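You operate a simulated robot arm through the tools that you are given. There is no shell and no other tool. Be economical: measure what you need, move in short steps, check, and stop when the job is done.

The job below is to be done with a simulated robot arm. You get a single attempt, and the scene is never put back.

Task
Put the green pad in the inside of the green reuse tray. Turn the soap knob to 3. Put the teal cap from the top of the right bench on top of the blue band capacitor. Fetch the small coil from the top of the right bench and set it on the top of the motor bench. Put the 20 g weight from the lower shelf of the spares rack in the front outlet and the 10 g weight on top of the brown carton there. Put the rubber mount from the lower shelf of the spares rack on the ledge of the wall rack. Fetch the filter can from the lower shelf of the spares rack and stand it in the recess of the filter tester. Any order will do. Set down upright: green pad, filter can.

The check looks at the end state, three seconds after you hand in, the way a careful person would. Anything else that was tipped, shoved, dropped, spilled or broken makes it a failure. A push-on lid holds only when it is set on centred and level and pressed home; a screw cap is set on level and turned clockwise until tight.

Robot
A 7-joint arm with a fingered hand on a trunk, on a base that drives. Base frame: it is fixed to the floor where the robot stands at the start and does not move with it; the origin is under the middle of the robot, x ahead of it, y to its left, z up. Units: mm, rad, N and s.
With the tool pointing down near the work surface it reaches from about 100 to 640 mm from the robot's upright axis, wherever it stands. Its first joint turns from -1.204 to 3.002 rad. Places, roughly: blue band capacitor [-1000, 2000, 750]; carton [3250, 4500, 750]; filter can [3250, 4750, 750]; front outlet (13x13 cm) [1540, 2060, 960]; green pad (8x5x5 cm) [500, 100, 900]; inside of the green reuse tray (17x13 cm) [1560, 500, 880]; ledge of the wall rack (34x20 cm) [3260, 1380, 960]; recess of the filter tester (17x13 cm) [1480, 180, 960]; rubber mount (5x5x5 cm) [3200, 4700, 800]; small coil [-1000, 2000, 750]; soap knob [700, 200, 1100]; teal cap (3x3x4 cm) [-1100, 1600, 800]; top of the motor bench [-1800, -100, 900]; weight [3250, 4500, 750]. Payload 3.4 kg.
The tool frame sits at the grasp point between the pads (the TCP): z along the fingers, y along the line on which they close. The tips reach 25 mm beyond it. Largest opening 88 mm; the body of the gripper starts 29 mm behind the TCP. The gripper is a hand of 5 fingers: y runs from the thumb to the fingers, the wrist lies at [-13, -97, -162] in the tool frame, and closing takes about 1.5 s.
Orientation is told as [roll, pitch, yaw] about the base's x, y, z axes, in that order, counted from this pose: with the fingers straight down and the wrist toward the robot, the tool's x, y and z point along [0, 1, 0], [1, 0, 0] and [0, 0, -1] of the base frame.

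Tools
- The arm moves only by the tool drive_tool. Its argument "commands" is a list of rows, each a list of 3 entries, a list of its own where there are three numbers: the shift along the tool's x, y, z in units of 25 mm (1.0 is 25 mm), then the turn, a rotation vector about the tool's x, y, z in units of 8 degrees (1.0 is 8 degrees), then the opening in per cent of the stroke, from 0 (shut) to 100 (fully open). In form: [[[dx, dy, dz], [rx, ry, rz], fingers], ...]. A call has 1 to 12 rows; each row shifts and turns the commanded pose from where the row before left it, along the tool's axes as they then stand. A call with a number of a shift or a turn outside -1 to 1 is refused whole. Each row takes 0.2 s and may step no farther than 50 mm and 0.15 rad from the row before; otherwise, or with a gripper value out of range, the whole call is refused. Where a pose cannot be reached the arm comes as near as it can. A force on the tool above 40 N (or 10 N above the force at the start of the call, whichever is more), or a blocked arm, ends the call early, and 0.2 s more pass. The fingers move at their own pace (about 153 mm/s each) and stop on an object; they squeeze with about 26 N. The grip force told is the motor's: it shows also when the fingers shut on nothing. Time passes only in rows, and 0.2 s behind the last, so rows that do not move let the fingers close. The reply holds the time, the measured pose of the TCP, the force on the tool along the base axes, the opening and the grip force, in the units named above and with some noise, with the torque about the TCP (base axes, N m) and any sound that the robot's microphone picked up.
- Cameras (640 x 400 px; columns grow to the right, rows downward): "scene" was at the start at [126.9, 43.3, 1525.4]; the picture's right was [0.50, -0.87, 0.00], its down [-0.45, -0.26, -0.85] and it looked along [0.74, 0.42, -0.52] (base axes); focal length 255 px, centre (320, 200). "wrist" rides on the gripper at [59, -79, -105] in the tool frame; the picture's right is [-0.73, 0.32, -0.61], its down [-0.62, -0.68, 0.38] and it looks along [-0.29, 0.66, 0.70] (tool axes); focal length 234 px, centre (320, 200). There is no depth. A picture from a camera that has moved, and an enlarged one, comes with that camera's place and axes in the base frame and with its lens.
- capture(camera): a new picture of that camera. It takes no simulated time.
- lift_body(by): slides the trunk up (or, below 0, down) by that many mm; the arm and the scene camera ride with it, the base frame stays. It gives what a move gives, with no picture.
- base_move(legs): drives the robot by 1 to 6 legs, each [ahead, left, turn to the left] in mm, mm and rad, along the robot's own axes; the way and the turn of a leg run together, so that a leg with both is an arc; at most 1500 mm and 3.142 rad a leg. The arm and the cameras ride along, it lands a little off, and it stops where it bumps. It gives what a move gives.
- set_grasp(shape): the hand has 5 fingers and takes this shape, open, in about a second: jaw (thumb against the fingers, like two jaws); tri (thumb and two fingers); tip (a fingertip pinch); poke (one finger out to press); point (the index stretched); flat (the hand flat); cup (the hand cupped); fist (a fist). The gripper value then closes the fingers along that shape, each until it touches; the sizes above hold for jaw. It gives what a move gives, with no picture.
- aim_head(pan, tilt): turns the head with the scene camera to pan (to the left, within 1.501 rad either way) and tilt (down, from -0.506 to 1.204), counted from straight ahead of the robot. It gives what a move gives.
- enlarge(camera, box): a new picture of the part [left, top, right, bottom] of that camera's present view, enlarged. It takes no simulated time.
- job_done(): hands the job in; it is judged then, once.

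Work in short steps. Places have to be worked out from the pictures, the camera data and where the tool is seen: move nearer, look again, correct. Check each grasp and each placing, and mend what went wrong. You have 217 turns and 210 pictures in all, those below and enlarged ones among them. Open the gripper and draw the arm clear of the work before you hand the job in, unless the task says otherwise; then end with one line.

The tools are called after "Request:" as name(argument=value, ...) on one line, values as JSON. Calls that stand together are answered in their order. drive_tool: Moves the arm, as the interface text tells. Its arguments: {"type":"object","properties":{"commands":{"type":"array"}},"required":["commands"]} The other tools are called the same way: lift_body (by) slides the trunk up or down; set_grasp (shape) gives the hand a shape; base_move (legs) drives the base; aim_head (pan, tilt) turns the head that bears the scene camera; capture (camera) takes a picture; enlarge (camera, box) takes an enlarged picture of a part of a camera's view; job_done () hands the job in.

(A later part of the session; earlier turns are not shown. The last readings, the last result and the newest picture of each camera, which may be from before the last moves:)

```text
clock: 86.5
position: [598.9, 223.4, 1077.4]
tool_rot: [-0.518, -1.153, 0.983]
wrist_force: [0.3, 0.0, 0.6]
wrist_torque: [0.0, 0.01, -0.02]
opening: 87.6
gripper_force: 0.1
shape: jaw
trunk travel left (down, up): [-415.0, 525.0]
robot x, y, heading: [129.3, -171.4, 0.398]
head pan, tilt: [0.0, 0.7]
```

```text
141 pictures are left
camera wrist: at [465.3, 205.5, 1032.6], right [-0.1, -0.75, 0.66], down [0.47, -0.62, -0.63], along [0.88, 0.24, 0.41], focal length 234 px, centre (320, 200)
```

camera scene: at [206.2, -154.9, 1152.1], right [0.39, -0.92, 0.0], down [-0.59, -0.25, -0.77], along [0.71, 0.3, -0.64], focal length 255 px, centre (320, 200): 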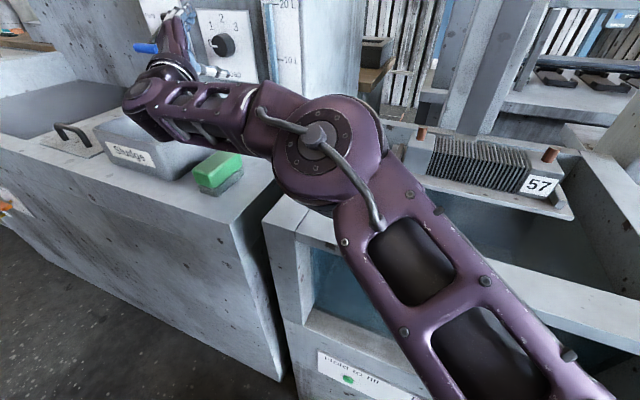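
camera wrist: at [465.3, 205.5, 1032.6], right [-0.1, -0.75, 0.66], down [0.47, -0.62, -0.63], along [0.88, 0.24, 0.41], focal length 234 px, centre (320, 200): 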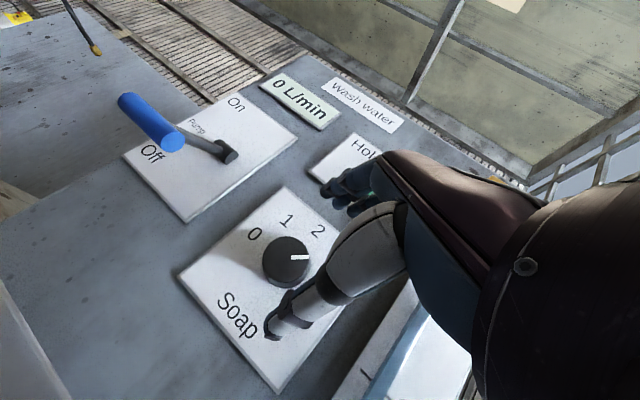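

Computing the pointer direction in 3D puts it about 40° right of vertical, which is at 3. I back the base away, raise the trunk, and bring the hand to point down.

Request:
base_move(legs=[[-180, 0, 0]])

Request:
lift_body(by=300)

Request:
drive_tool(commands=[[[0, 0, 0], [0.848, 0.185, 0], 100], [[0, 0, 0], [0.848, 0.185, 0], 100], [[0, 0, 0], [0.848, 0.185, 0], 100], [[0, 0, 0], [0.848, 0.185, 0], 100], [[0, 0, 0], [0.848, 0.185, 0], 100], [[0, 0, 0], [0.848, 0.185, 0], 100], [[0, 0, 0], [0.848, 0.185, 0], 100], [[0, 0, 0], [0.848, 0.185, 0], 100], [[0, 0, 0], [0.848, 0.185, 0], 100], [[0, 0, 0], [0.848, 0.185, 0], 100]])

Request:
capture(camera="wrist")

Request:
capture(camera="scene")

```text
clock: 88.0
position: [436.8, 153.1, 1077.9]
tool_rot: [-0.519, -1.15, 0.983]
wrist_force: [0.0, 0.2, 0.6]
wrist_torque: [0.02, 0.01, 0.01]
opening: 87.5
gripper_force: 0.0
shape: jaw
trunk travel left (down, up): [-415.0, 525.0]
robot x, y, heading: [-30.0, -237.0, 0.399]
head pan, tilt: [0.0, 0.7]
```

```text
clock: 91.0
position: [438.8, 154.1, 1377.3]
tool_rot: [-0.516, -1.153, 0.981]
wrist_force: [0.3, -0.7, 0.1]
wrist_torque: [-0.01, 0.0, -0.03]
opening: 87.3
gripper_force: 0.1
shape: jaw
trunk travel left (down, up): [-715.0, 225.0]
robot x, y, heading: [-31.0, -236.8, 0.393]
head pan, tilt: [0.0, 0.7]
```

```text
clock: 93.2
position: [431.6, 130.8, 1358.1]
tool_rot: [-0.014, -0.055, 0.64]
wrist_force: [-0.9, 0.8, 0.4]
wrist_torque: [0.0, 0.0, -0.05]
opening: 87.8
gripper_force: 0.0
shape: jaw
out of reach, approached as far as the arm can: row 9, 10
trunk travel left (down, up): [-715.0, 225.0]
robot x, y, heading: [-32.1, -241.3, 0.392]
head pan, tilt: [0.0, 0.7]
```

```text
140 pictures are left
camera wrist: at [328.9, 129.7, 1459.4], right [0.66, -0.4, 0.63], down [-0.15, -0.9, -0.41], along [0.73, 0.18, -0.65], focal length 234 px, centre (320, 200)
```

wrist: 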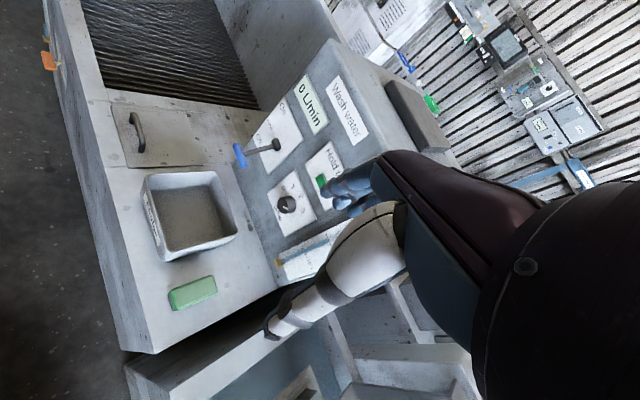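

```text
139 pictures are left
camera scene: at [92.6, -186.0, 1452.0], right [0.39, -0.92, 0.0], down [-0.59, -0.25, -0.76], along [0.71, 0.3, -0.64], focal length 255 px, centre (320, 200)
```

scene: 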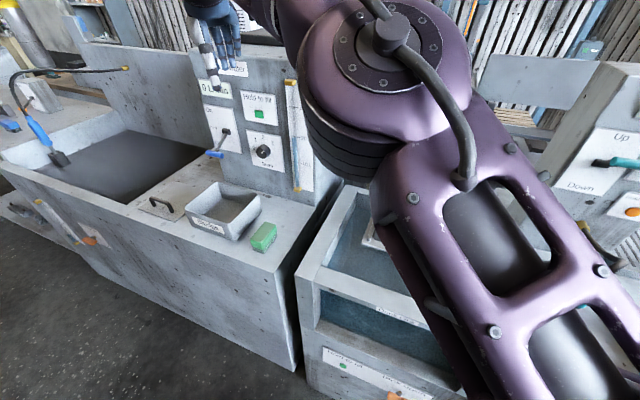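

I check the knob pointer closely, and raise the trunk to survey the room for routes.

Request:
enlarge(camera="scene", box=[190, 90, 320, 190])

Request:
lift_body(by=225)

Request:
aim_head(pan=0.6, tilt=0.3)

Request:
capture(camera="scene")

Request:
aim_head(pan=1.4, tilt=0.3)

Request:
capture(camera="scene")

```text
4.00 times, centred on (255, 140) of scene
camera zoom: at [92.6, -186.0, 1452.0], right [0.39, -0.92, 0.0], down [-0.59, -0.25, -0.76], along [0.71, 0.3, -0.64], focal length 1020 px, centre (580, 440)
```

zoom: 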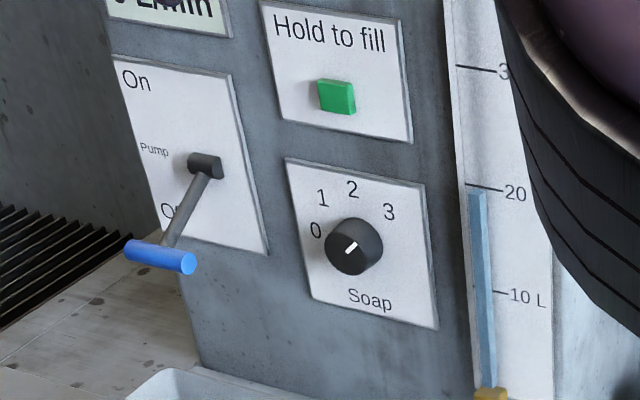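

```text
clock: 95.5
position: [431.6, 132.2, 1583.2]
tool_rot: [-0.014, -0.056, 0.641]
wrist_force: [-0.7, 0.4, 0.5]
wrist_torque: [-0.04, 0.01, 0.02]
opening: 87.7
gripper_force: 0.0
shape: jaw
trunk travel left (down, up): [-940.0, 0.0]
robot x, y, heading: [-31.1, -239.6, 0.395]
head pan, tilt: [0.0, 0.7]
```

```text
clock: 96.5
position: [432.9, 131.2, 1583.6]
tool_rot: [-0.013, -0.058, 0.64]
wrist_force: [0.1, 0.3, 0.5]
wrist_torque: [0.0, -0.01, 0.02]
opening: 87.5
gripper_force: 0.1
shape: jaw
trunk travel left (down, up): [-940.0, 0.0]
robot x, y, heading: [-31.3, -240.7, 0.399]
head pan, tilt: [0.6, 0.3]
```

```text
137 pictures are left
camera scene: at [65.0, -141.4, 1713.1], right [0.84, -0.54, 0.0], down [-0.16, -0.25, -0.96], along [0.52, 0.8, -0.3], focal length 255 px, centre (320, 200)
```

scene: 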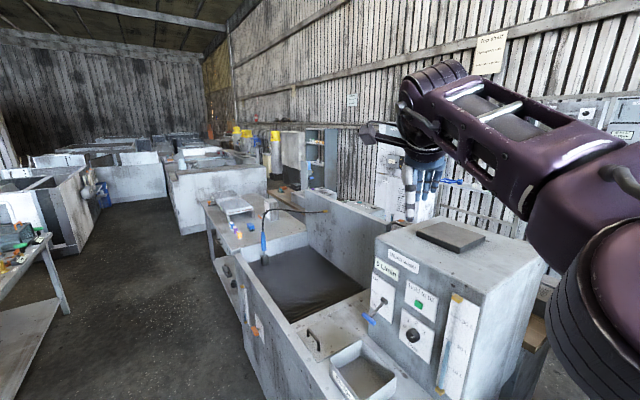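

```text
clock: 97.7
position: [432.3, 131.4, 1583.6]
tool_rot: [-0.014, -0.055, 0.64]
wrist_force: [0.5, -0.7, -0.5]
wrist_torque: [-0.01, -0.06, 0.01]
opening: 88.0
gripper_force: 0.0
shape: jaw
trunk travel left (down, up): [-940.0, 0.0]
robot x, y, heading: [-31.3, -239.9, 0.398]
head pan, tilt: [1.4, 0.3]
```

```text
136 pictures are left
camera scene: at [-6.5, -128.7, 1713.2], right [0.97, 0.22, 0.0], down [0.07, -0.29, -0.96], along [-0.21, 0.93, -0.3], focal length 255 px, centre (320, 200)
```

scene: 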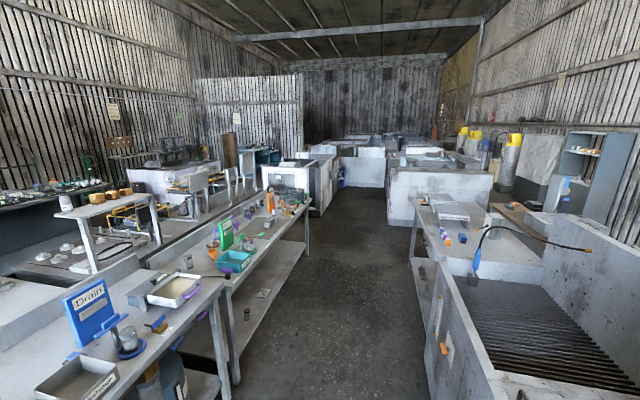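

The knob reads 3. The right bench is the table across the aisle; the local jobs there come next. I drive along the aisle and face it.

Request:
base_move(legs=[[0, 0, 1.176], [1000, 0, 0], [1000, 0, 0], [0, 0, 1.571]])

Request:
aim_head(pan=0.3, tilt=0.65)

Request:
capture(camera="scene")

Request:
capture(camera="wrist")

```text
clock: 114.2
position: [-620.8, 1573.4, 1583.5]
tool_rot: [-0.014, -0.057, -2.903]
wrist_force: [1.1, -0.2, 0.9]
wrist_torque: [0.01, -0.04, -0.01]
opening: 88.0
gripper_force: 0.1
shape: jaw
trunk travel left (down, up): [-940.0, 0.0]
robot x, y, heading: [-51.3, 1731.1, 3.14]
head pan, tilt: [1.4, 0.3]
```

```text
clock: 115.6
position: [-620.6, 1571.5, 1584.1]
tool_rot: [-0.015, -0.057, -2.903]
wrist_force: [0.1, 0.6, 0.2]
wrist_torque: [-0.01, -0.02, -0.04]
opening: 87.5
gripper_force: 0.2
shape: jaw
trunk travel left (down, up): [-940.0, 0.0]
robot x, y, heading: [-48.2, 1731.7, 3.131]
head pan, tilt: [0.3, 0.649]
```

```text
135 pictures are left
camera scene: at [-184.5, 1704.8, 1681.4], right [-0.29, 0.96, 0.0], down [0.58, 0.18, -0.8], along [-0.76, -0.23, -0.6], focal length 255 px, centre (320, 200)
```

scene: 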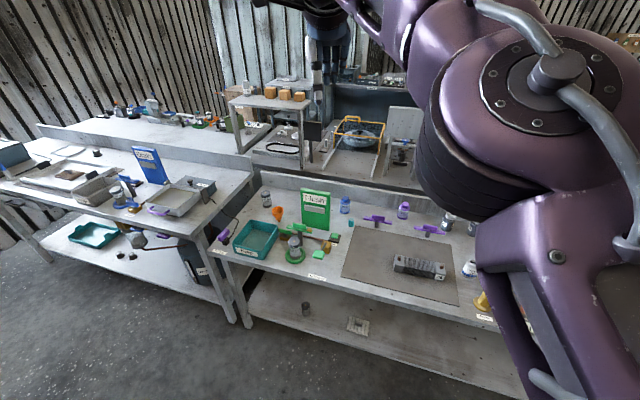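

```text
134 pictures are left
camera wrist: at [-523.5, 1534.5, 1684.7], right [-0.45, 0.63, 0.63], down [0.49, 0.77, -0.41], along [-0.75, 0.13, -0.65], focal length 234 px, centre (320, 200)
```

wrist: 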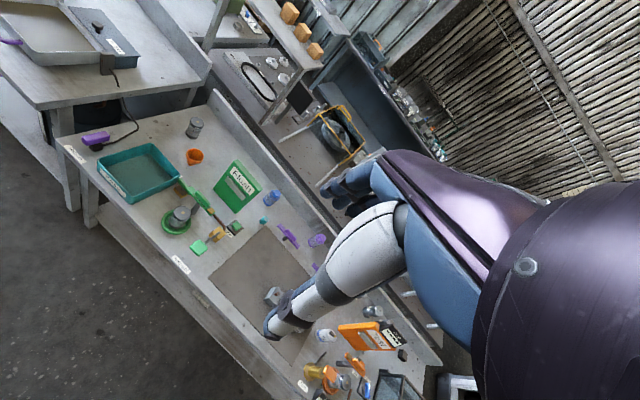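

Lots of small items on the bench. I enlarge to identify the teal cap, capacitors, and coil.

Request:
enlarge(camera="wrist", box=[90, 90, 330, 290])

Request:
enlarge(camera="scene", box=[210, 170, 370, 290])

Request:
enlarge(camera="scene", box=[340, 180, 500, 310])

Request:
enlarge(camera="wrist", box=[240, 270, 450, 400])

```text
2.00 times, centred on (210, 190) of wrist
camera zoom: at [-523.5, 1534.5, 1684.7], right [-0.45, 0.63, 0.63], down [0.49, 0.77, -0.41], along [-0.75, 0.13, -0.65], focal length 468 px, centre (540, 220)
```

zoom: 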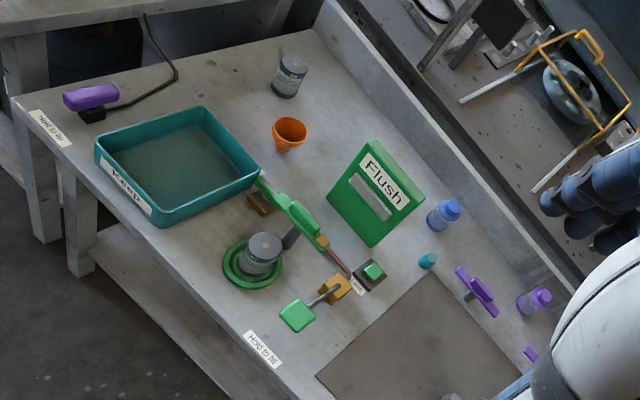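

```text
3.33 times, centred on (290, 230) of scene
camera zoom: at [-184.5, 1704.8, 1681.4], right [-0.29, 0.96, 0.0], down [0.58, 0.18, -0.8], along [-0.76, -0.23, -0.6], focal length 850 px, centre (420, 100)
```

zoom: 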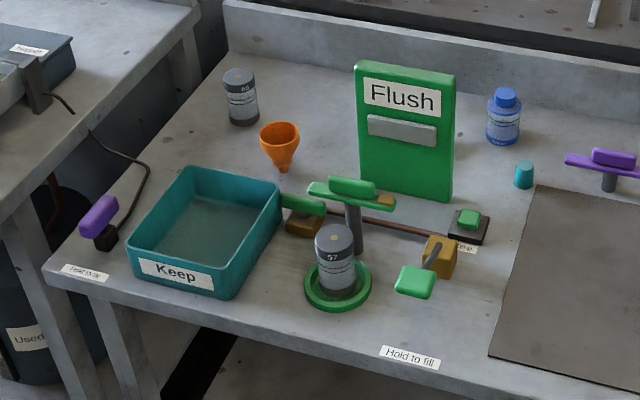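

```text
3.08 times, centred on (420, 245) of scene
camera zoom: at [-184.5, 1704.8, 1681.4], right [-0.29, 0.96, 0.0], down [0.58, 0.18, -0.8], along [-0.76, -0.23, -0.6], focal length 785 px, centre (12, 62)
```

zoom: 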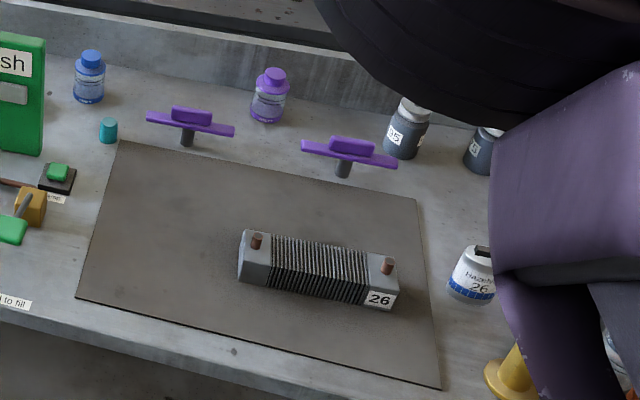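

```text
3.05 times, centred on (345, 335) of wrist
camera zoom: at [-523.5, 1534.5, 1684.7], right [-0.45, 0.63, 0.63], down [0.49, 0.77, -0.41], along [-0.75, 0.13, -0.65], focal length 714 px, centre (244, -211)
```

zoom: 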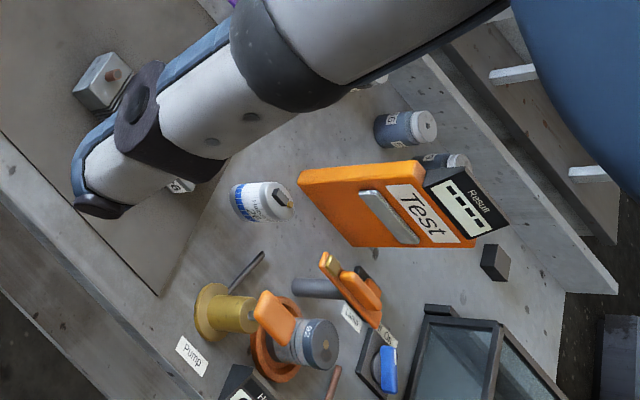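

Teal cap ≈ (-1146, 1582, 815); a white capacitor with a blue band ≈ (-982, 2102). I move toward the bench's other end to see the rest.

Request:
base_move(legs=[[120, -450, 0]])

Request:
aim_head(pan=0.25, tilt=0.85)

Request:
capture(camera="scene")

Request:
capture(camera="wrist")

```text
clock: 118.4
position: [-738.7, 2024.9, 1583.1]
tool_rot: [-0.016, -0.055, -2.902]
wrist_force: [0.3, 0.2, 0.0]
wrist_torque: [-0.02, 0.0, 0.01]
opening: 87.8
gripper_force: 0.0
shape: jaw
trunk travel left (down, up): [-940.0, 0.0]
robot x, y, heading: [-172.4, 2187.6, 3.133]
head pan, tilt: [0.3, 0.649]
```

```text
clock: 119.1
position: [-739.5, 2026.3, 1583.5]
tool_rot: [-0.014, -0.057, -2.903]
wrist_force: [-0.7, 0.7, 0.0]
wrist_torque: [0.03, -0.04, 0.01]
opening: 87.8
gripper_force: 0.1
shape: jaw
trunk travel left (down, up): [-940.0, 0.0]
robot x, y, heading: [-170.8, 2182.6, 3.14]
head pan, tilt: [0.25, 0.85]
```

```text
129 pictures are left
camera scene: at [-296.9, 2165.2, 1664.8], right [-0.24, 0.97, 0.0], down [0.73, 0.18, -0.66], along [-0.64, -0.16, -0.75], focal length 255 px, centre (320, 200)
```

scene: 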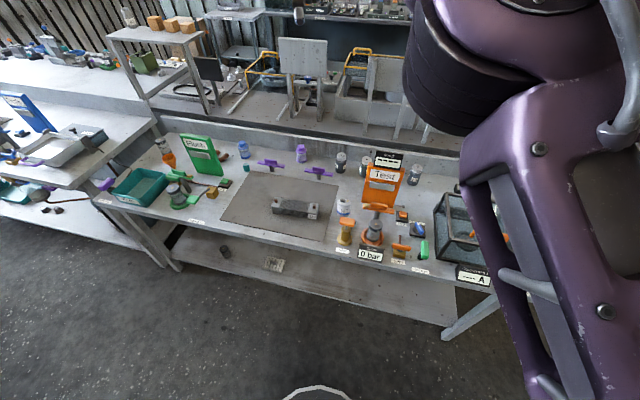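

```text
128 pictures are left
camera wrist: at [-642.9, 1988.5, 1684.7], right [-0.45, 0.63, 0.63], down [0.49, 0.77, -0.41], along [-0.75, 0.13, -0.65], focal length 234 px, centre (320, 200)
```

wrist: 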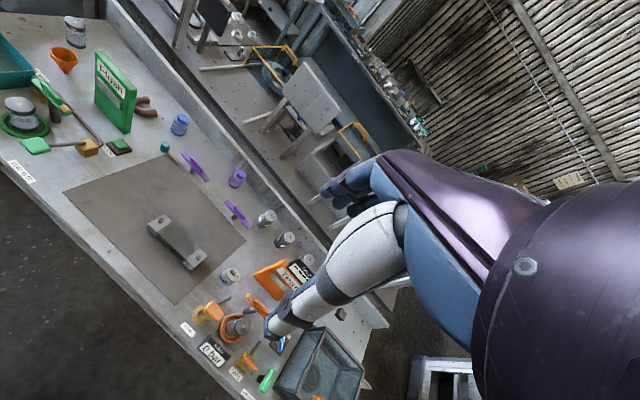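

Request:
enlarge(camera="scene", box=[310, 130, 480, 280])

Request:
enlarge(camera="scene", box=[80, 120, 320, 250])

Request:
enlarge(camera="wrist", box=[140, 200, 370, 400])

```text
2.67 times, centred on (395, 205) of scene
camera zoom: at [-296.9, 2165.2, 1664.8], right [-0.24, 0.97, 0.0], down [0.73, 0.18, -0.66], along [-0.64, -0.16, -0.75], focal length 680 px, centre (120, 187)
```

zoom: 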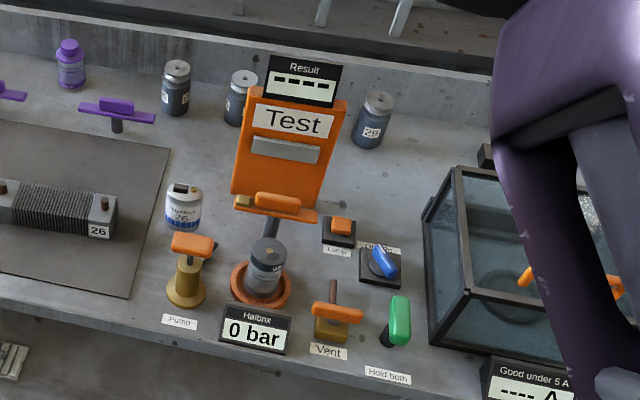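

```text
2.67 times, centred on (200, 185) of scene
camera zoom: at [-296.9, 2165.2, 1664.8], right [-0.24, 0.97, 0.0], down [0.73, 0.18, -0.66], along [-0.64, -0.16, -0.75], focal length 680 px, centre (640, 240)
```

zoom: 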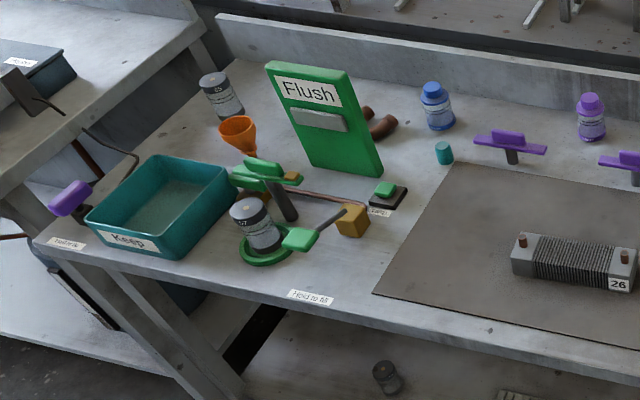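

```text
2.00 times, centred on (255, 300) of wrist
camera zoom: at [-642.9, 1988.5, 1684.7], right [-0.45, 0.63, 0.63], down [0.49, 0.77, -0.41], along [-0.75, 0.13, -0.65], focal length 468 px, centre (450, 0)
```

zoom: 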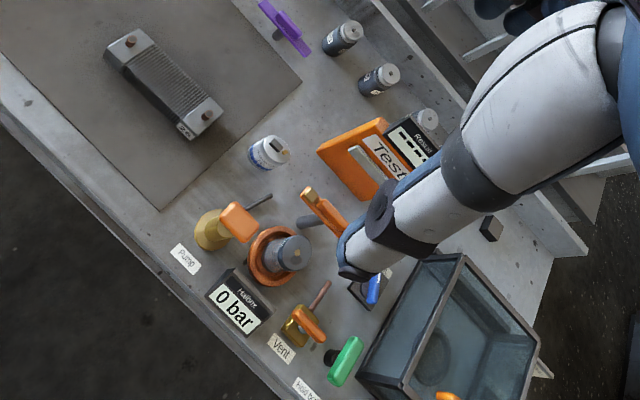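

I look closer at the white/blue can and the brown object behind the Flush panel.

Request:
enlarge(camera="scene", box=[330, 185, 390, 225])

Request:
enlarge(camera="wrist", box=[85, 70, 185, 150])

```text
10.00 times, centred on (360, 205) of scene
camera zoom: at [-296.9, 2165.2, 1664.8], right [-0.24, 0.97, 0.0], down [0.73, 0.18, -0.66], along [-0.64, -0.16, -0.75], focal length 2550 px, centre (-80, 150)
```

zoom: 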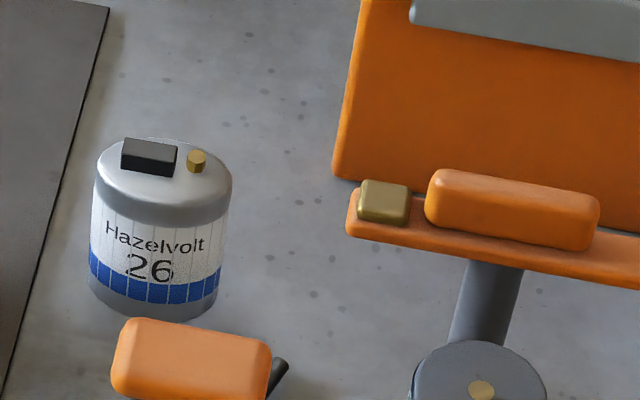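

```text
5.00 times, centred on (135, 110) of wrist
camera zoom: at [-642.9, 1988.5, 1684.7], right [-0.45, 0.63, 0.63], down [0.49, 0.77, -0.41], along [-0.75, 0.13, -0.65], focal length 1171 px, centre (1245, 650)
```

zoom: 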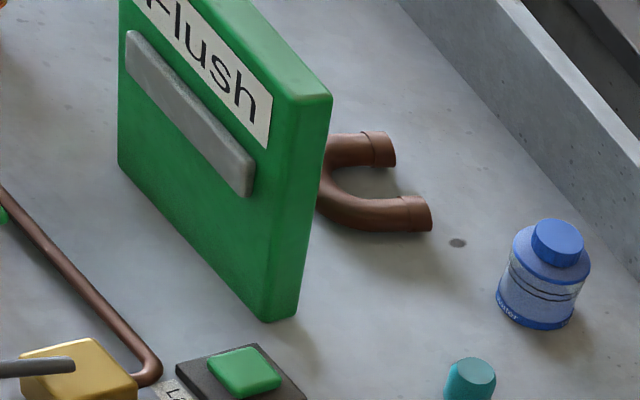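

"Hazelvolt 26" with the blue band is the capacitor at about (-982, 2102). The finned block on the mat (≈(-945, 1893)) is the small coil. I drive to the teal cap.

Request:
base_move(legs=[[0, 580, 0], [300, 0, 0]])

Request:
aim_head(pan=0.1, tilt=0.9)

Request:
capture(camera="scene")

Request:
capture(camera="wrist")

```text
clock: 124.0
position: [-1042.2, 1459.0, 1584.8]
tool_rot: [-0.013, -0.058, -2.9]
wrist_force: [0.4, -0.2, -0.1]
wrist_torque: [-0.01, 0.0, 0.01]
opening: 87.7
gripper_force: 0.1
shape: jaw
trunk travel left (down, up): [-940.0, 0.0]
robot x, y, heading: [-472.2, 1619.2, 3.132]
head pan, tilt: [0.25, 0.85]
```

```text
clock: 124.7
position: [-1043.8, 1457.4, 1584.7]
tool_rot: [-0.014, -0.058, -2.901]
wrist_force: [-0.1, 0.3, 0.2]
wrist_torque: [0.01, 0.02, -0.01]
opening: 87.8
gripper_force: 0.0
shape: jaw
trunk travel left (down, up): [-940.0, 0.0]
robot x, y, heading: [-474.4, 1618.5, 3.144]
head pan, tilt: [0.099, 0.901]
```

```text
122 pictures are left
camera scene: at [-600.5, 1608.9, 1660.9], right [-0.1, 1.0, 0.0], down [0.78, 0.08, -0.62], along [-0.62, -0.06, -0.78], focal length 255 px, centre (320, 200)
```

scene: 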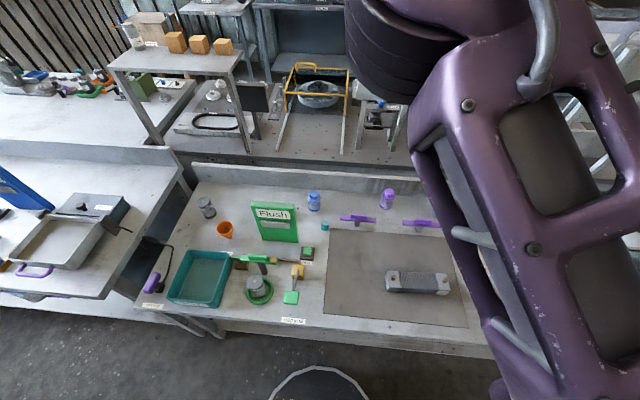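

```text
121 pictures are left
camera wrist: at [-946.9, 1419.9, 1684.7], right [-0.45, 0.63, 0.63], down [0.49, 0.77, -0.41], along [-0.75, 0.13, -0.65], focal length 234 px, centre (320, 200)
```

wrist: 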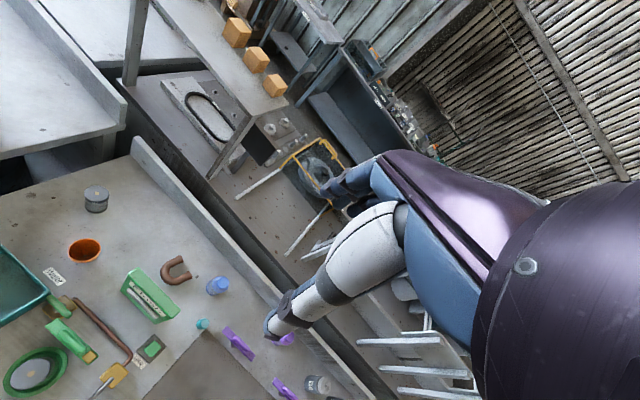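

Teal cap fixes at (-1143, 1578, 815). I creep 20 mm nearer, lower the trunk, square the hand, and move above the cap.

Request:
base_move(legs=[[20, 0, 0]])

Request:
lift_body(by=-300)

Request:
drive_tool(commands=[[[-0.9, 0, 0], [0.2, 0.05, 0.85], 100], [[-0.9, 0, 0.9], [0.21, 0.05, 0.85], 100], [[-0.9, 0, 0.9], [0, 0, 0], 100], [[-0.9, 0, 0.9], [0, 0, 0], 100], [[0, 0.4, 0.9], [0, 0, 0], 100], [[0, 0.4, 0.9], [0, 0, 0], 100], [[0, 0.4, 0.9], [0, 0, 0], 100], [[0, 0.4, 0.9], [0, 0, 0], 100], [[0, 0, 0.9], [0, 0, 0], 100], [[0, 0, 0.9], [0, 0, 0], 100]])

Request:
capture(camera="wrist")

```text
clock: 125.5
position: [-1058.3, 1456.9, 1585.4]
tool_rot: [-0.016, -0.06, -2.901]
wrist_force: [0.5, 0.7, 1.1]
wrist_torque: [0.01, 0.0, 0.01]
opening: 87.6
gripper_force: 0.1
shape: jaw
trunk travel left (down, up): [-940.0, 0.0]
robot x, y, heading: [-495.0, 1612.8, 3.138]
head pan, tilt: [0.099, 0.901]
```

```text
clock: 128.5
position: [-1064.1, 1458.2, 1284.0]
tool_rot: [-0.014, -0.058, -2.9]
wrist_force: [-1.1, -0.7, -0.7]
wrist_torque: [-0.02, 0.02, 0.0]
opening: 87.6
gripper_force: 0.1
shape: jaw
trunk travel left (down, up): [-640.0, 300.0]
robot x, y, heading: [-492.2, 1617.2, 3.139]
head pan, tilt: [0.099, 0.901]
```

```text
clock: 130.7
position: [-1115.3, 1545.8, 1080.1]
tool_rot: [0.006, -0.002, -3.138]
wrist_force: [-0.1, -0.2, -0.8]
wrist_torque: [0.01, 0.02, 0.0]
opening: 87.6
gripper_force: 0.0
shape: jaw
trunk travel left (down, up): [-640.0, 300.0]
robot x, y, heading: [-490.9, 1619.4, 3.14]
head pan, tilt: [0.099, 0.901]
```

```text
120 pictures are left
camera wrist: at [-1034.5, 1488.5, 1187.3], right [-0.33, 0.73, 0.6], down [0.68, 0.62, -0.39], along [-0.66, 0.28, -0.7], focal length 234 px, centre (320, 200)
```

wrist: 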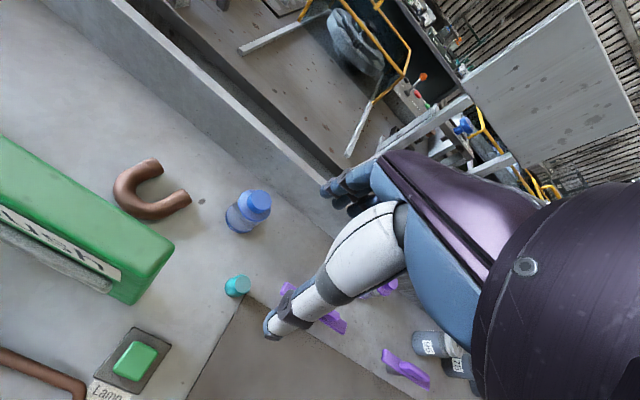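

Aligned; cap ≈ (-1140, 1577). I descend above it.

Request:
drive_tool(commands=[[[-0.62, 0.5, 0.8], [0, 0, 0], 100], [[-0.62, 0.5, 0.8], [0, 0, 0], 100], [[0, 0, 0.95], [0, 0, 0], 100], [[0, 0, 0.95], [0, 0, 0], 100], [[0, 0, 0.95], [0, 0, 0], 100], [[0, 0, 0.95], [0, 0, 0], 100], [[0, 0, 0.95], [0, 0, 0], 100], [[0, 0, 0.95], [0, 0, 0], 100], [[0, 0, 0.6], [0, 0, 0], 100], [[0, 0, 0], [0, 0, 0], 100]])

Request:
capture(camera="wrist")

Request:
capture(camera="scene")

```text
clock: 132.9
position: [-1138.6, 1575.7, 884.0]
tool_rot: [0.008, 0.001, -3.138]
wrist_force: [0.2, -0.6, -0.2]
wrist_torque: [0.0, -0.03, 0.02]
opening: 87.5
gripper_force: 0.0
shape: jaw
trunk travel left (down, up): [-640.0, 300.0]
robot x, y, heading: [-496.5, 1620.0, 3.14]
head pan, tilt: [0.099, 0.901]
```

```text
119 pictures are left
camera wrist: at [-1058.7, 1517.9, 990.5], right [-0.32, 0.73, 0.6], down [0.68, 0.62, -0.39], along [-0.66, 0.28, -0.7], focal length 234 px, centre (320, 200)
```

wrist: 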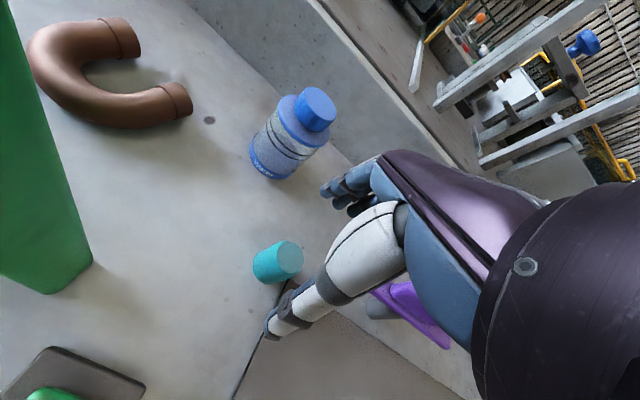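

```text
118 pictures are left
camera scene: at [-620.1, 1609.0, 1360.9], right [-0.1, 1.0, 0.0], down [0.78, 0.07, -0.62], along [-0.62, -0.06, -0.78], focal length 255 px, centre (320, 200)
```

scene: 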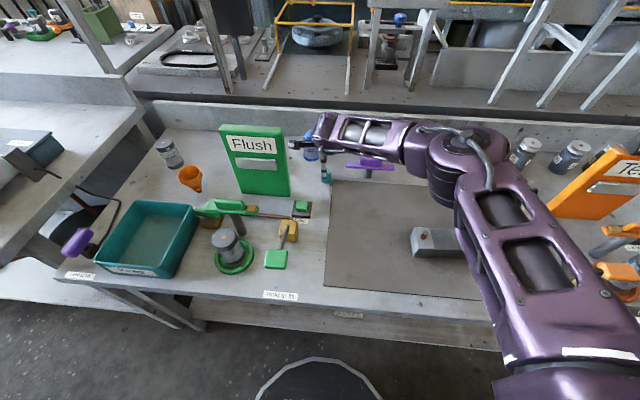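

Cap top centre at (-1139, 1577), right under the TCP. I descend 57 mm and close.

Request:
drive_tool(commands=[[[-0.06, 0, 0.76], [0, 0, 0], 100], [[0, 0, 0.76], [0, 0, 0], 100], [[0, 0, 0.76], [0, 0, 0], 100], [[0, 0, 0], [0, 0, 0], 10], [[0, 0, 0], [0, 0, 0], 10], [[0, 0, 0], [0, 0, 0], 10], [[0, 0, 0], [0, 0, 0], 10], [[0, 0, 0], [0, 0, 0], 10]])

Request:
capture(camera="wrist")

```text
clock: 134.7
position: [-1138.1, 1577.4, 826.3]
tool_rot: [0.006, 0.0, -3.138]
wrist_force: [0.7, -0.3, 0.7]
wrist_torque: [0.02, -0.01, 0.01]
opening: 17.3
gripper_force: 26.6
shape: jaw
trunk travel left (down, up): [-640.0, 300.0]
robot x, y, heading: [-491.7, 1615.3, 3.135]
head pan, tilt: [0.099, 0.901]
```

```text
117 pictures are left
camera wrist: at [-1057.7, 1519.6, 933.8], right [-0.33, 0.73, 0.6], down [0.68, 0.62, -0.39], along [-0.66, 0.28, -0.7], focal length 234 px, centre (320, 200)
```

wrist: 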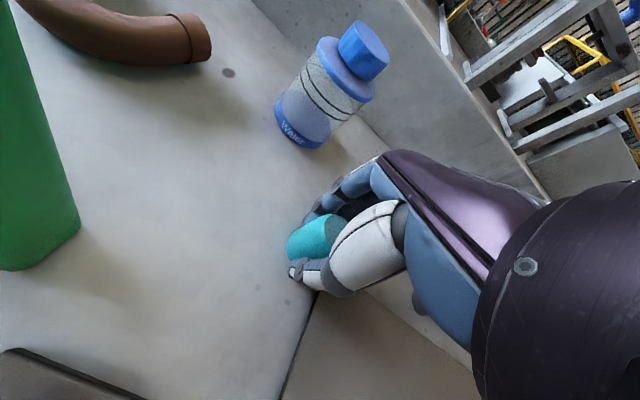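

Opening 17 mm suggests the cap is held off-centre; it sits toward the camera side. I regrip 10 mm over.

Request:
drive_tool(commands=[[[0, 0, 0], [0, 0, 0], 100], [[0, 0, 0], [0, 0, 0], 100], [[0, 0, 0], [0, 0, 0], 100]])

Request:
capture(camera="wrist")

```text
clock: 135.5
position: [-1136.1, 1578.3, 827.7]
tool_rot: [0.008, 0.0, -3.139]
wrist_force: [-0.4, -0.1, -0.4]
wrist_torque: [0.04, -0.02, -0.03]
opening: 87.6
gripper_force: 0.1
shape: jaw
trunk travel left (down, up): [-640.0, 300.0]
robot x, y, heading: [-493.0, 1619.1, 3.136]
head pan, tilt: [0.099, 0.901]
```

```text
116 pictures are left
camera wrist: at [-1057.6, 1519.6, 933.8], right [-0.32, 0.73, 0.6], down [0.68, 0.62, -0.39], along [-0.66, 0.28, -0.7], focal length 234 px, centre (320, 200)
```

wrist: 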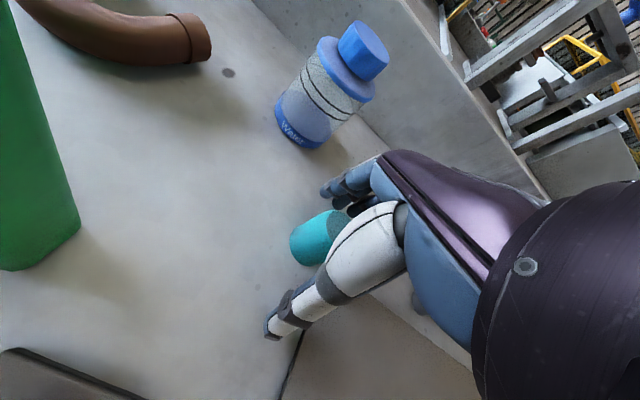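

The estimates agree the cap is centred; the curled fingertips probably account for the reading. I close again and lift to test.

Request:
drive_tool(commands=[[[0.1, 0.2, 0], [0, 0, 0], 100], [[0, 0, 0], [0, 0, 0], 10], [[0, 0, 0], [0, 0, 0], 10], [[0, 0, 0], [0, 0, 0], 10], [[0, 0, 0], [0, 0, 0], 10], [[0, 0, 0], [0, 0, 0], 10], [[0, 0, -0.8], [0, 0, 0], 10], [[0, 0, -0.8], [0, 0, 0], 10], [[0, 0, 0], [0, 0, 0], 10]])

Request:
capture(camera="wrist")

```text
clock: 137.5
position: [-1142.7, 1574.3, 865.1]
tool_rot: [0.006, 0.0, -3.14]
wrist_force: [0.6, 0.5, -0.3]
wrist_torque: [-0.05, -0.01, 0.01]
opening: 17.3
gripper_force: 25.8
shape: jaw
trunk travel left (down, up): [-640.0, 300.0]
robot x, y, heading: [-494.6, 1616.5, 3.14]
head pan, tilt: [0.099, 0.901]
```

```text
115 pictures are left
camera wrist: at [-1063.2, 1516.5, 972.0], right [-0.32, 0.73, 0.6], down [0.68, 0.62, -0.39], along [-0.66, 0.28, -0.7], focal length 234 px, centre (320, 200)
```

wrist: 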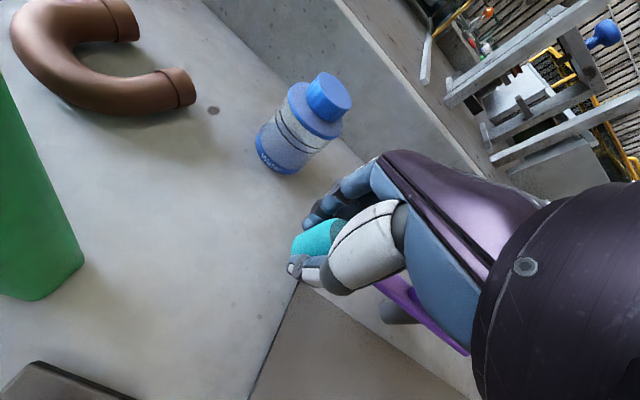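

The cap is held. I raise the trunk and carry it over to the capacitor.

Request:
lift_body(by=220)

Request:
base_move(legs=[[-150, 0, 0], [0, -525, 0]])

Request:
aim_head(pan=0.1, tilt=0.8)

Request:
capture(camera="wrist")

Request:
capture(camera="scene")

```text
clock: 139.8
position: [-1143.4, 1574.4, 1084.1]
tool_rot: [0.005, 0.001, -3.137]
wrist_force: [-0.6, -0.1, -0.3]
wrist_torque: [0.05, 0.0, -0.02]
opening: 17.7
gripper_force: 25.9
shape: jaw
trunk travel left (down, up): [-860.0, 80.0]
robot x, y, heading: [-497.4, 1617.7, 3.142]
head pan, tilt: [0.099, 0.901]
```

```text
clock: 143.8
position: [-988.3, 2098.4, 1085.4]
tool_rot: [0.007, -0.001, -3.143]
wrist_force: [0.3, -1.1, 1.0]
wrist_torque: [-0.04, 0.03, 0.01]
opening: 17.7
gripper_force: 26.8
shape: jaw
trunk travel left (down, up): [-860.0, 80.0]
robot x, y, heading: [-341.1, 2139.0, 3.135]
head pan, tilt: [0.099, 0.901]
```

```text
clock: 144.5
position: [-988.5, 2099.5, 1084.2]
tool_rot: [0.006, -0.002, 3.142]
wrist_force: [0.1, 0.5, 0.6]
wrist_torque: [0.0, 0.0, 0.01]
opening: 17.5
gripper_force: 25.8
shape: jaw
trunk travel left (down, up): [-860.0, 80.0]
robot x, y, heading: [-336.8, 2142.4, 3.139]
head pan, tilt: [0.099, 0.799]
```

```text
114 pictures are left
camera wrist: at [-908.0, 2041.8, 1192.0], right [-0.32, 0.73, 0.6], down [0.68, 0.62, -0.39], along [-0.66, 0.28, -0.7], focal length 234 px, centre (320, 200)
```

wrist: 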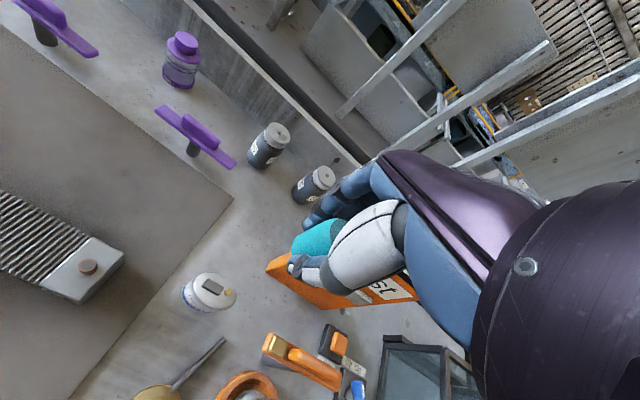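

```text
113 pictures are left
camera scene: at [-470.0, 2132.6, 1588.8], right [-0.09, 1.0, 0.0], down [0.71, 0.07, -0.7], along [-0.69, -0.06, -0.72], focal length 255 px, centre (320, 200)
```

scene: 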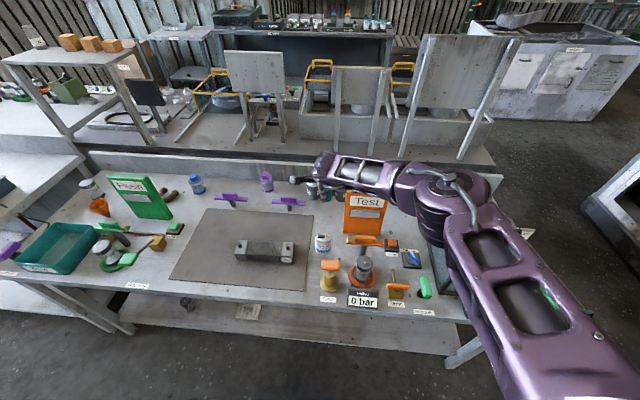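

Request:
enlarge(camera="wrist", box=[170, 255, 250, 325])

Request:
enlarge(camera="scene", box=[290, 210, 370, 270])

```text
5.71 times, centred on (210, 290) of wrist
camera zoom: at [-908.0, 2041.8, 1192.0], right [-0.32, 0.73, 0.6], down [0.68, 0.62, -0.39], along [-0.66, 0.28, -0.7], focal length 1338 px, centre (949, -314)
```

zoom: 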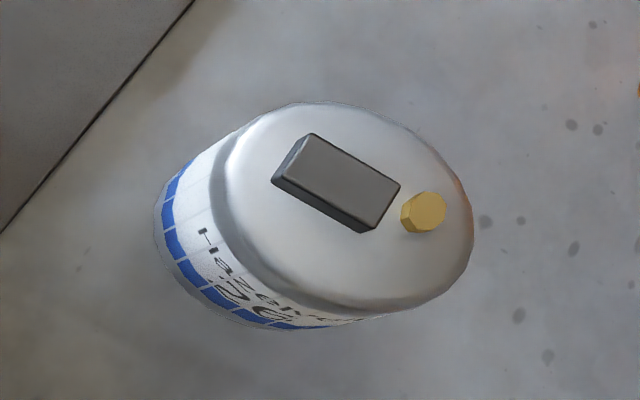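

```text
6.67 times, centred on (330, 240) of scene
camera zoom: at [-470.0, 2132.6, 1588.8], right [-0.09, 1.0, 0.0], down [0.71, 0.07, -0.7], along [-0.69, -0.06, -0.72], focal length 1700 px, centre (253, -67)
```

zoom: 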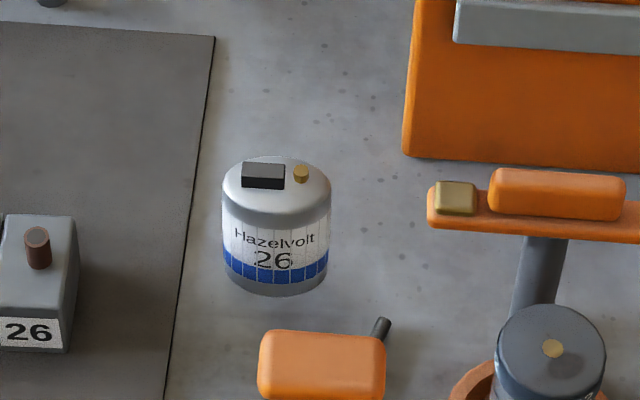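

I check how the cap sits in the fingers.

Request:
enlarge(camera="wrist", box=[275, 200, 355, 290])

Request:
enlarge(camera="scene", box=[270, 140, 370, 210])

```text
4.44 times, centred on (315, 245) of wrist
camera zoom: at [-908.0, 2041.8, 1192.0], right [-0.32, 0.73, 0.6], down [0.68, 0.62, -0.39], along [-0.66, 0.28, -0.7], focal length 1041 px, centre (342, 0)
```

zoom: 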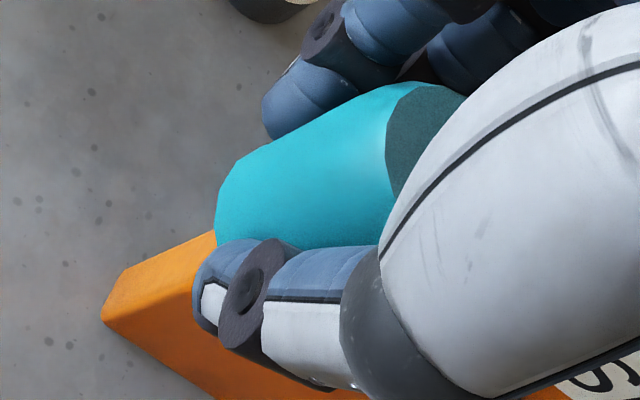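

```text
5.71 times, centred on (320, 175) of scene
camera zoom: at [-470.0, 2132.6, 1588.8], right [-0.09, 1.0, 0.0], down [0.71, 0.07, -0.7], along [-0.69, -0.06, -0.72], focal length 1457 px, centre (320, 343)
```

zoom: 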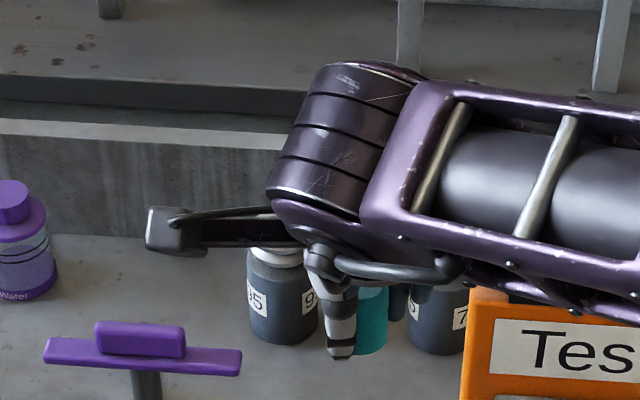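

The cap sits about (-2, +5.5) mm off the TCP. I align it over the capacitor's top (its terminal block at the centre), and descend in stages.

Request:
drive_tool(commands=[[[0.31, -0.18, 0.8], [0, 0, 0], 10], [[0, 0, 0.8], [0, 0, 0], 10], [[0, 0, 0.8], [0, 0, 0], 10], [[0, 0, 0.8], [0, 0, 0], 10], [[0, 0, 0.8], [0, 0, 0], 10], [[0, 0, 0.8], [0, 0, 0], 10], [[0, 0, 0.8], [0, 0, 0], 10], [[0, 0, 0.8], [0, 0, 0], 10], [[0, 0, 0], [0, 0, 0], 10]])

Request:
enlarge(camera="wrist", box=[230, 180, 370, 300])

Request:
enlarge(camera="scene", box=[270, 180, 390, 270])

```text
clock: 146.5
position: [-970.2, 2099.0, 944.4]
tool_rot: [0.007, -0.001, -3.143]
wrist_force: [0.3, 0.9, -1.5]
wrist_torque: [0.0, -0.02, -0.02]
opening: 17.7
gripper_force: 26.4
shape: jaw
out of reach, approached as far as the arm can: row 7, 8
trunk travel left (down, up): [-860.0, 80.0]
robot x, y, heading: [-339.8, 2142.7, 3.137]
head pan, tilt: [0.099, 0.799]
```

```text
3.33 times, centred on (300, 240) of wrist
camera zoom: at [-890.8, 2041.0, 1051.8], right [-0.32, 0.73, 0.6], down [0.68, 0.62, -0.39], along [-0.66, 0.29, -0.7], focal length 781 px, centre (387, 67)
```

zoom: 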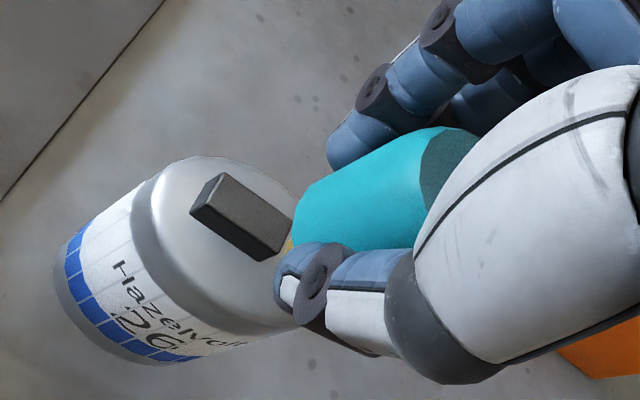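

```text
4.44 times, centred on (330, 225) of scene
camera zoom: at [-469.8, 2131.7, 1588.8], right [-0.09, 1.0, 0.0], down [0.71, 0.07, -0.7], along [-0.69, -0.06, -0.72], focal length 1134 px, centre (276, 89)
```

zoom: 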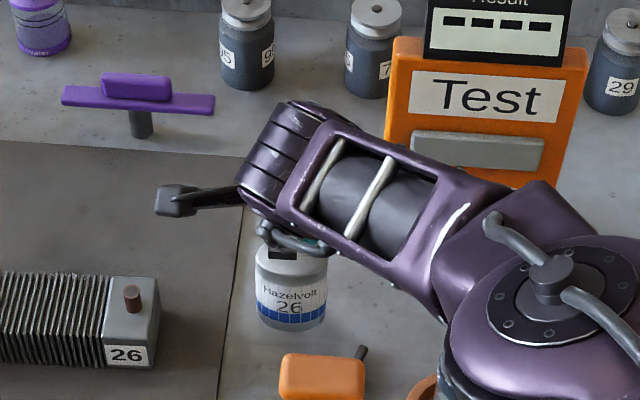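

Out of reach that low with this trunk height. I raise the tool 100 mm, then lower the trunk by 100.

Request:
drive_tool(commands=[[[0, 0, -1], [0, 0, 0], 10], [[0, 0, -1], [0, 0, 0], 10], [[0, 0, -1], [0, 0, 0], 10], [[0, 0, -1], [0, 0, 0], 10], [[0, 0, 0], [0, 0, 0], 10]])

Request:
lift_body(by=-110)

Request:
enlarge(camera="wrist", box=[230, 180, 370, 300])

```text
clock: 147.7
position: [-969.9, 2100.1, 1044.6]
tool_rot: [0.008, 0.0, 3.141]
wrist_force: [0.2, -0.1, -0.4]
wrist_torque: [0.01, -0.01, -0.03]
opening: 17.9
gripper_force: 25.9
shape: jaw
trunk travel left (down, up): [-860.0, 80.0]
robot x, y, heading: [-340.6, 2139.7, 3.137]
head pan, tilt: [0.099, 0.799]
```

```text
clock: 149.1
position: [-970.1, 2099.8, 935.4]
tool_rot: [0.007, -0.001, -3.142]
wrist_force: [0.3, -0.2, 0.2]
wrist_torque: [0.0, 0.02, -0.01]
opening: 18.0
gripper_force: 26.2
shape: jaw
trunk travel left (down, up): [-750.0, 190.0]
robot x, y, heading: [-338.5, 2139.2, 3.133]
head pan, tilt: [0.099, 0.799]
```

```text
3.33 times, centred on (300, 240) of wrist
camera zoom: at [-889.7, 2041.9, 1041.8], right [-0.32, 0.73, 0.6], down [0.68, 0.62, -0.39], along [-0.66, 0.29, -0.7], focal length 781 px, centre (387, 67)
```

zoom: 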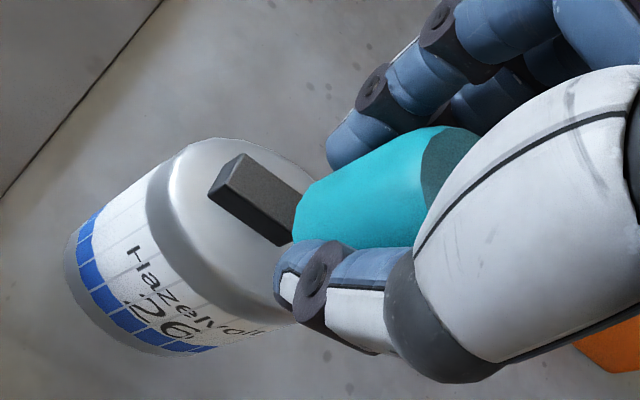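

Refined: block top z ≈ 873, centre ≈ (-986.5, 2097); cap offset ≈ (-4, +6). I shift accordingly and lower to 11 mm above.

Request:
drive_tool(commands=[[[0.34, 0.5, 0], [0, 0, 0], 10], [[0, 0, 0.7], [0, 0, 0], 10], [[0, 0, 0], [0, 0, 0], 10]])

Request:
enlarge(camera="wrist", box=[230, 180, 370, 300])

Request:
enlarge(camera="scene", box=[270, 150, 390, 240])

```text
clock: 149.9
position: [-982.0, 2090.1, 916.9]
tool_rot: [0.008, 0.0, -3.143]
wrist_force: [-0.5, -0.5, 0.4]
wrist_torque: [-0.03, -0.02, -0.01]
opening: 17.6
gripper_force: 25.9
shape: jaw
trunk travel left (down, up): [-750.0, 190.0]
robot x, y, heading: [-340.0, 2140.9, 3.133]
head pan, tilt: [0.099, 0.799]
```

```text
3.33 times, centred on (300, 240) of wrist
camera zoom: at [-901.8, 2033.3, 1023.6], right [-0.32, 0.73, 0.6], down [0.68, 0.62, -0.39], along [-0.66, 0.28, -0.7], focal length 781 px, centre (387, 67)
```

zoom: 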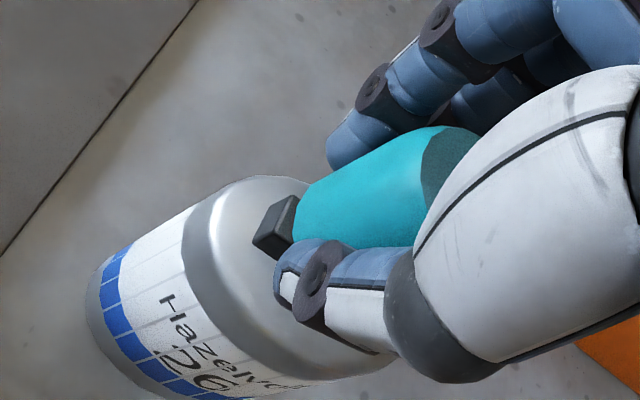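

```text
4.44 times, centred on (330, 195) of scene
camera zoom: at [-470.0, 2132.2, 1478.8], right [-0.09, 1.0, 0.0], down [0.71, 0.07, -0.7], along [-0.69, -0.06, -0.72], focal length 1134 px, centre (276, 222)
```

zoom: 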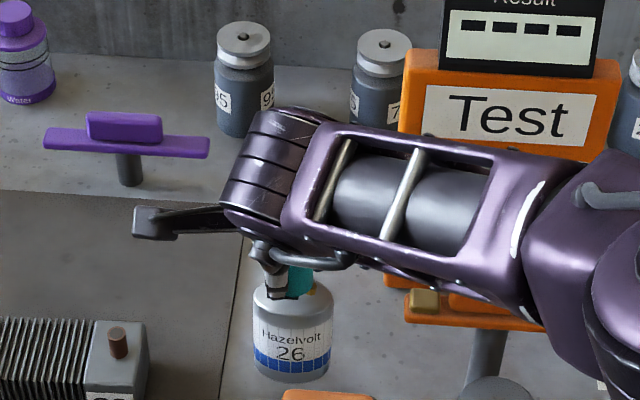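

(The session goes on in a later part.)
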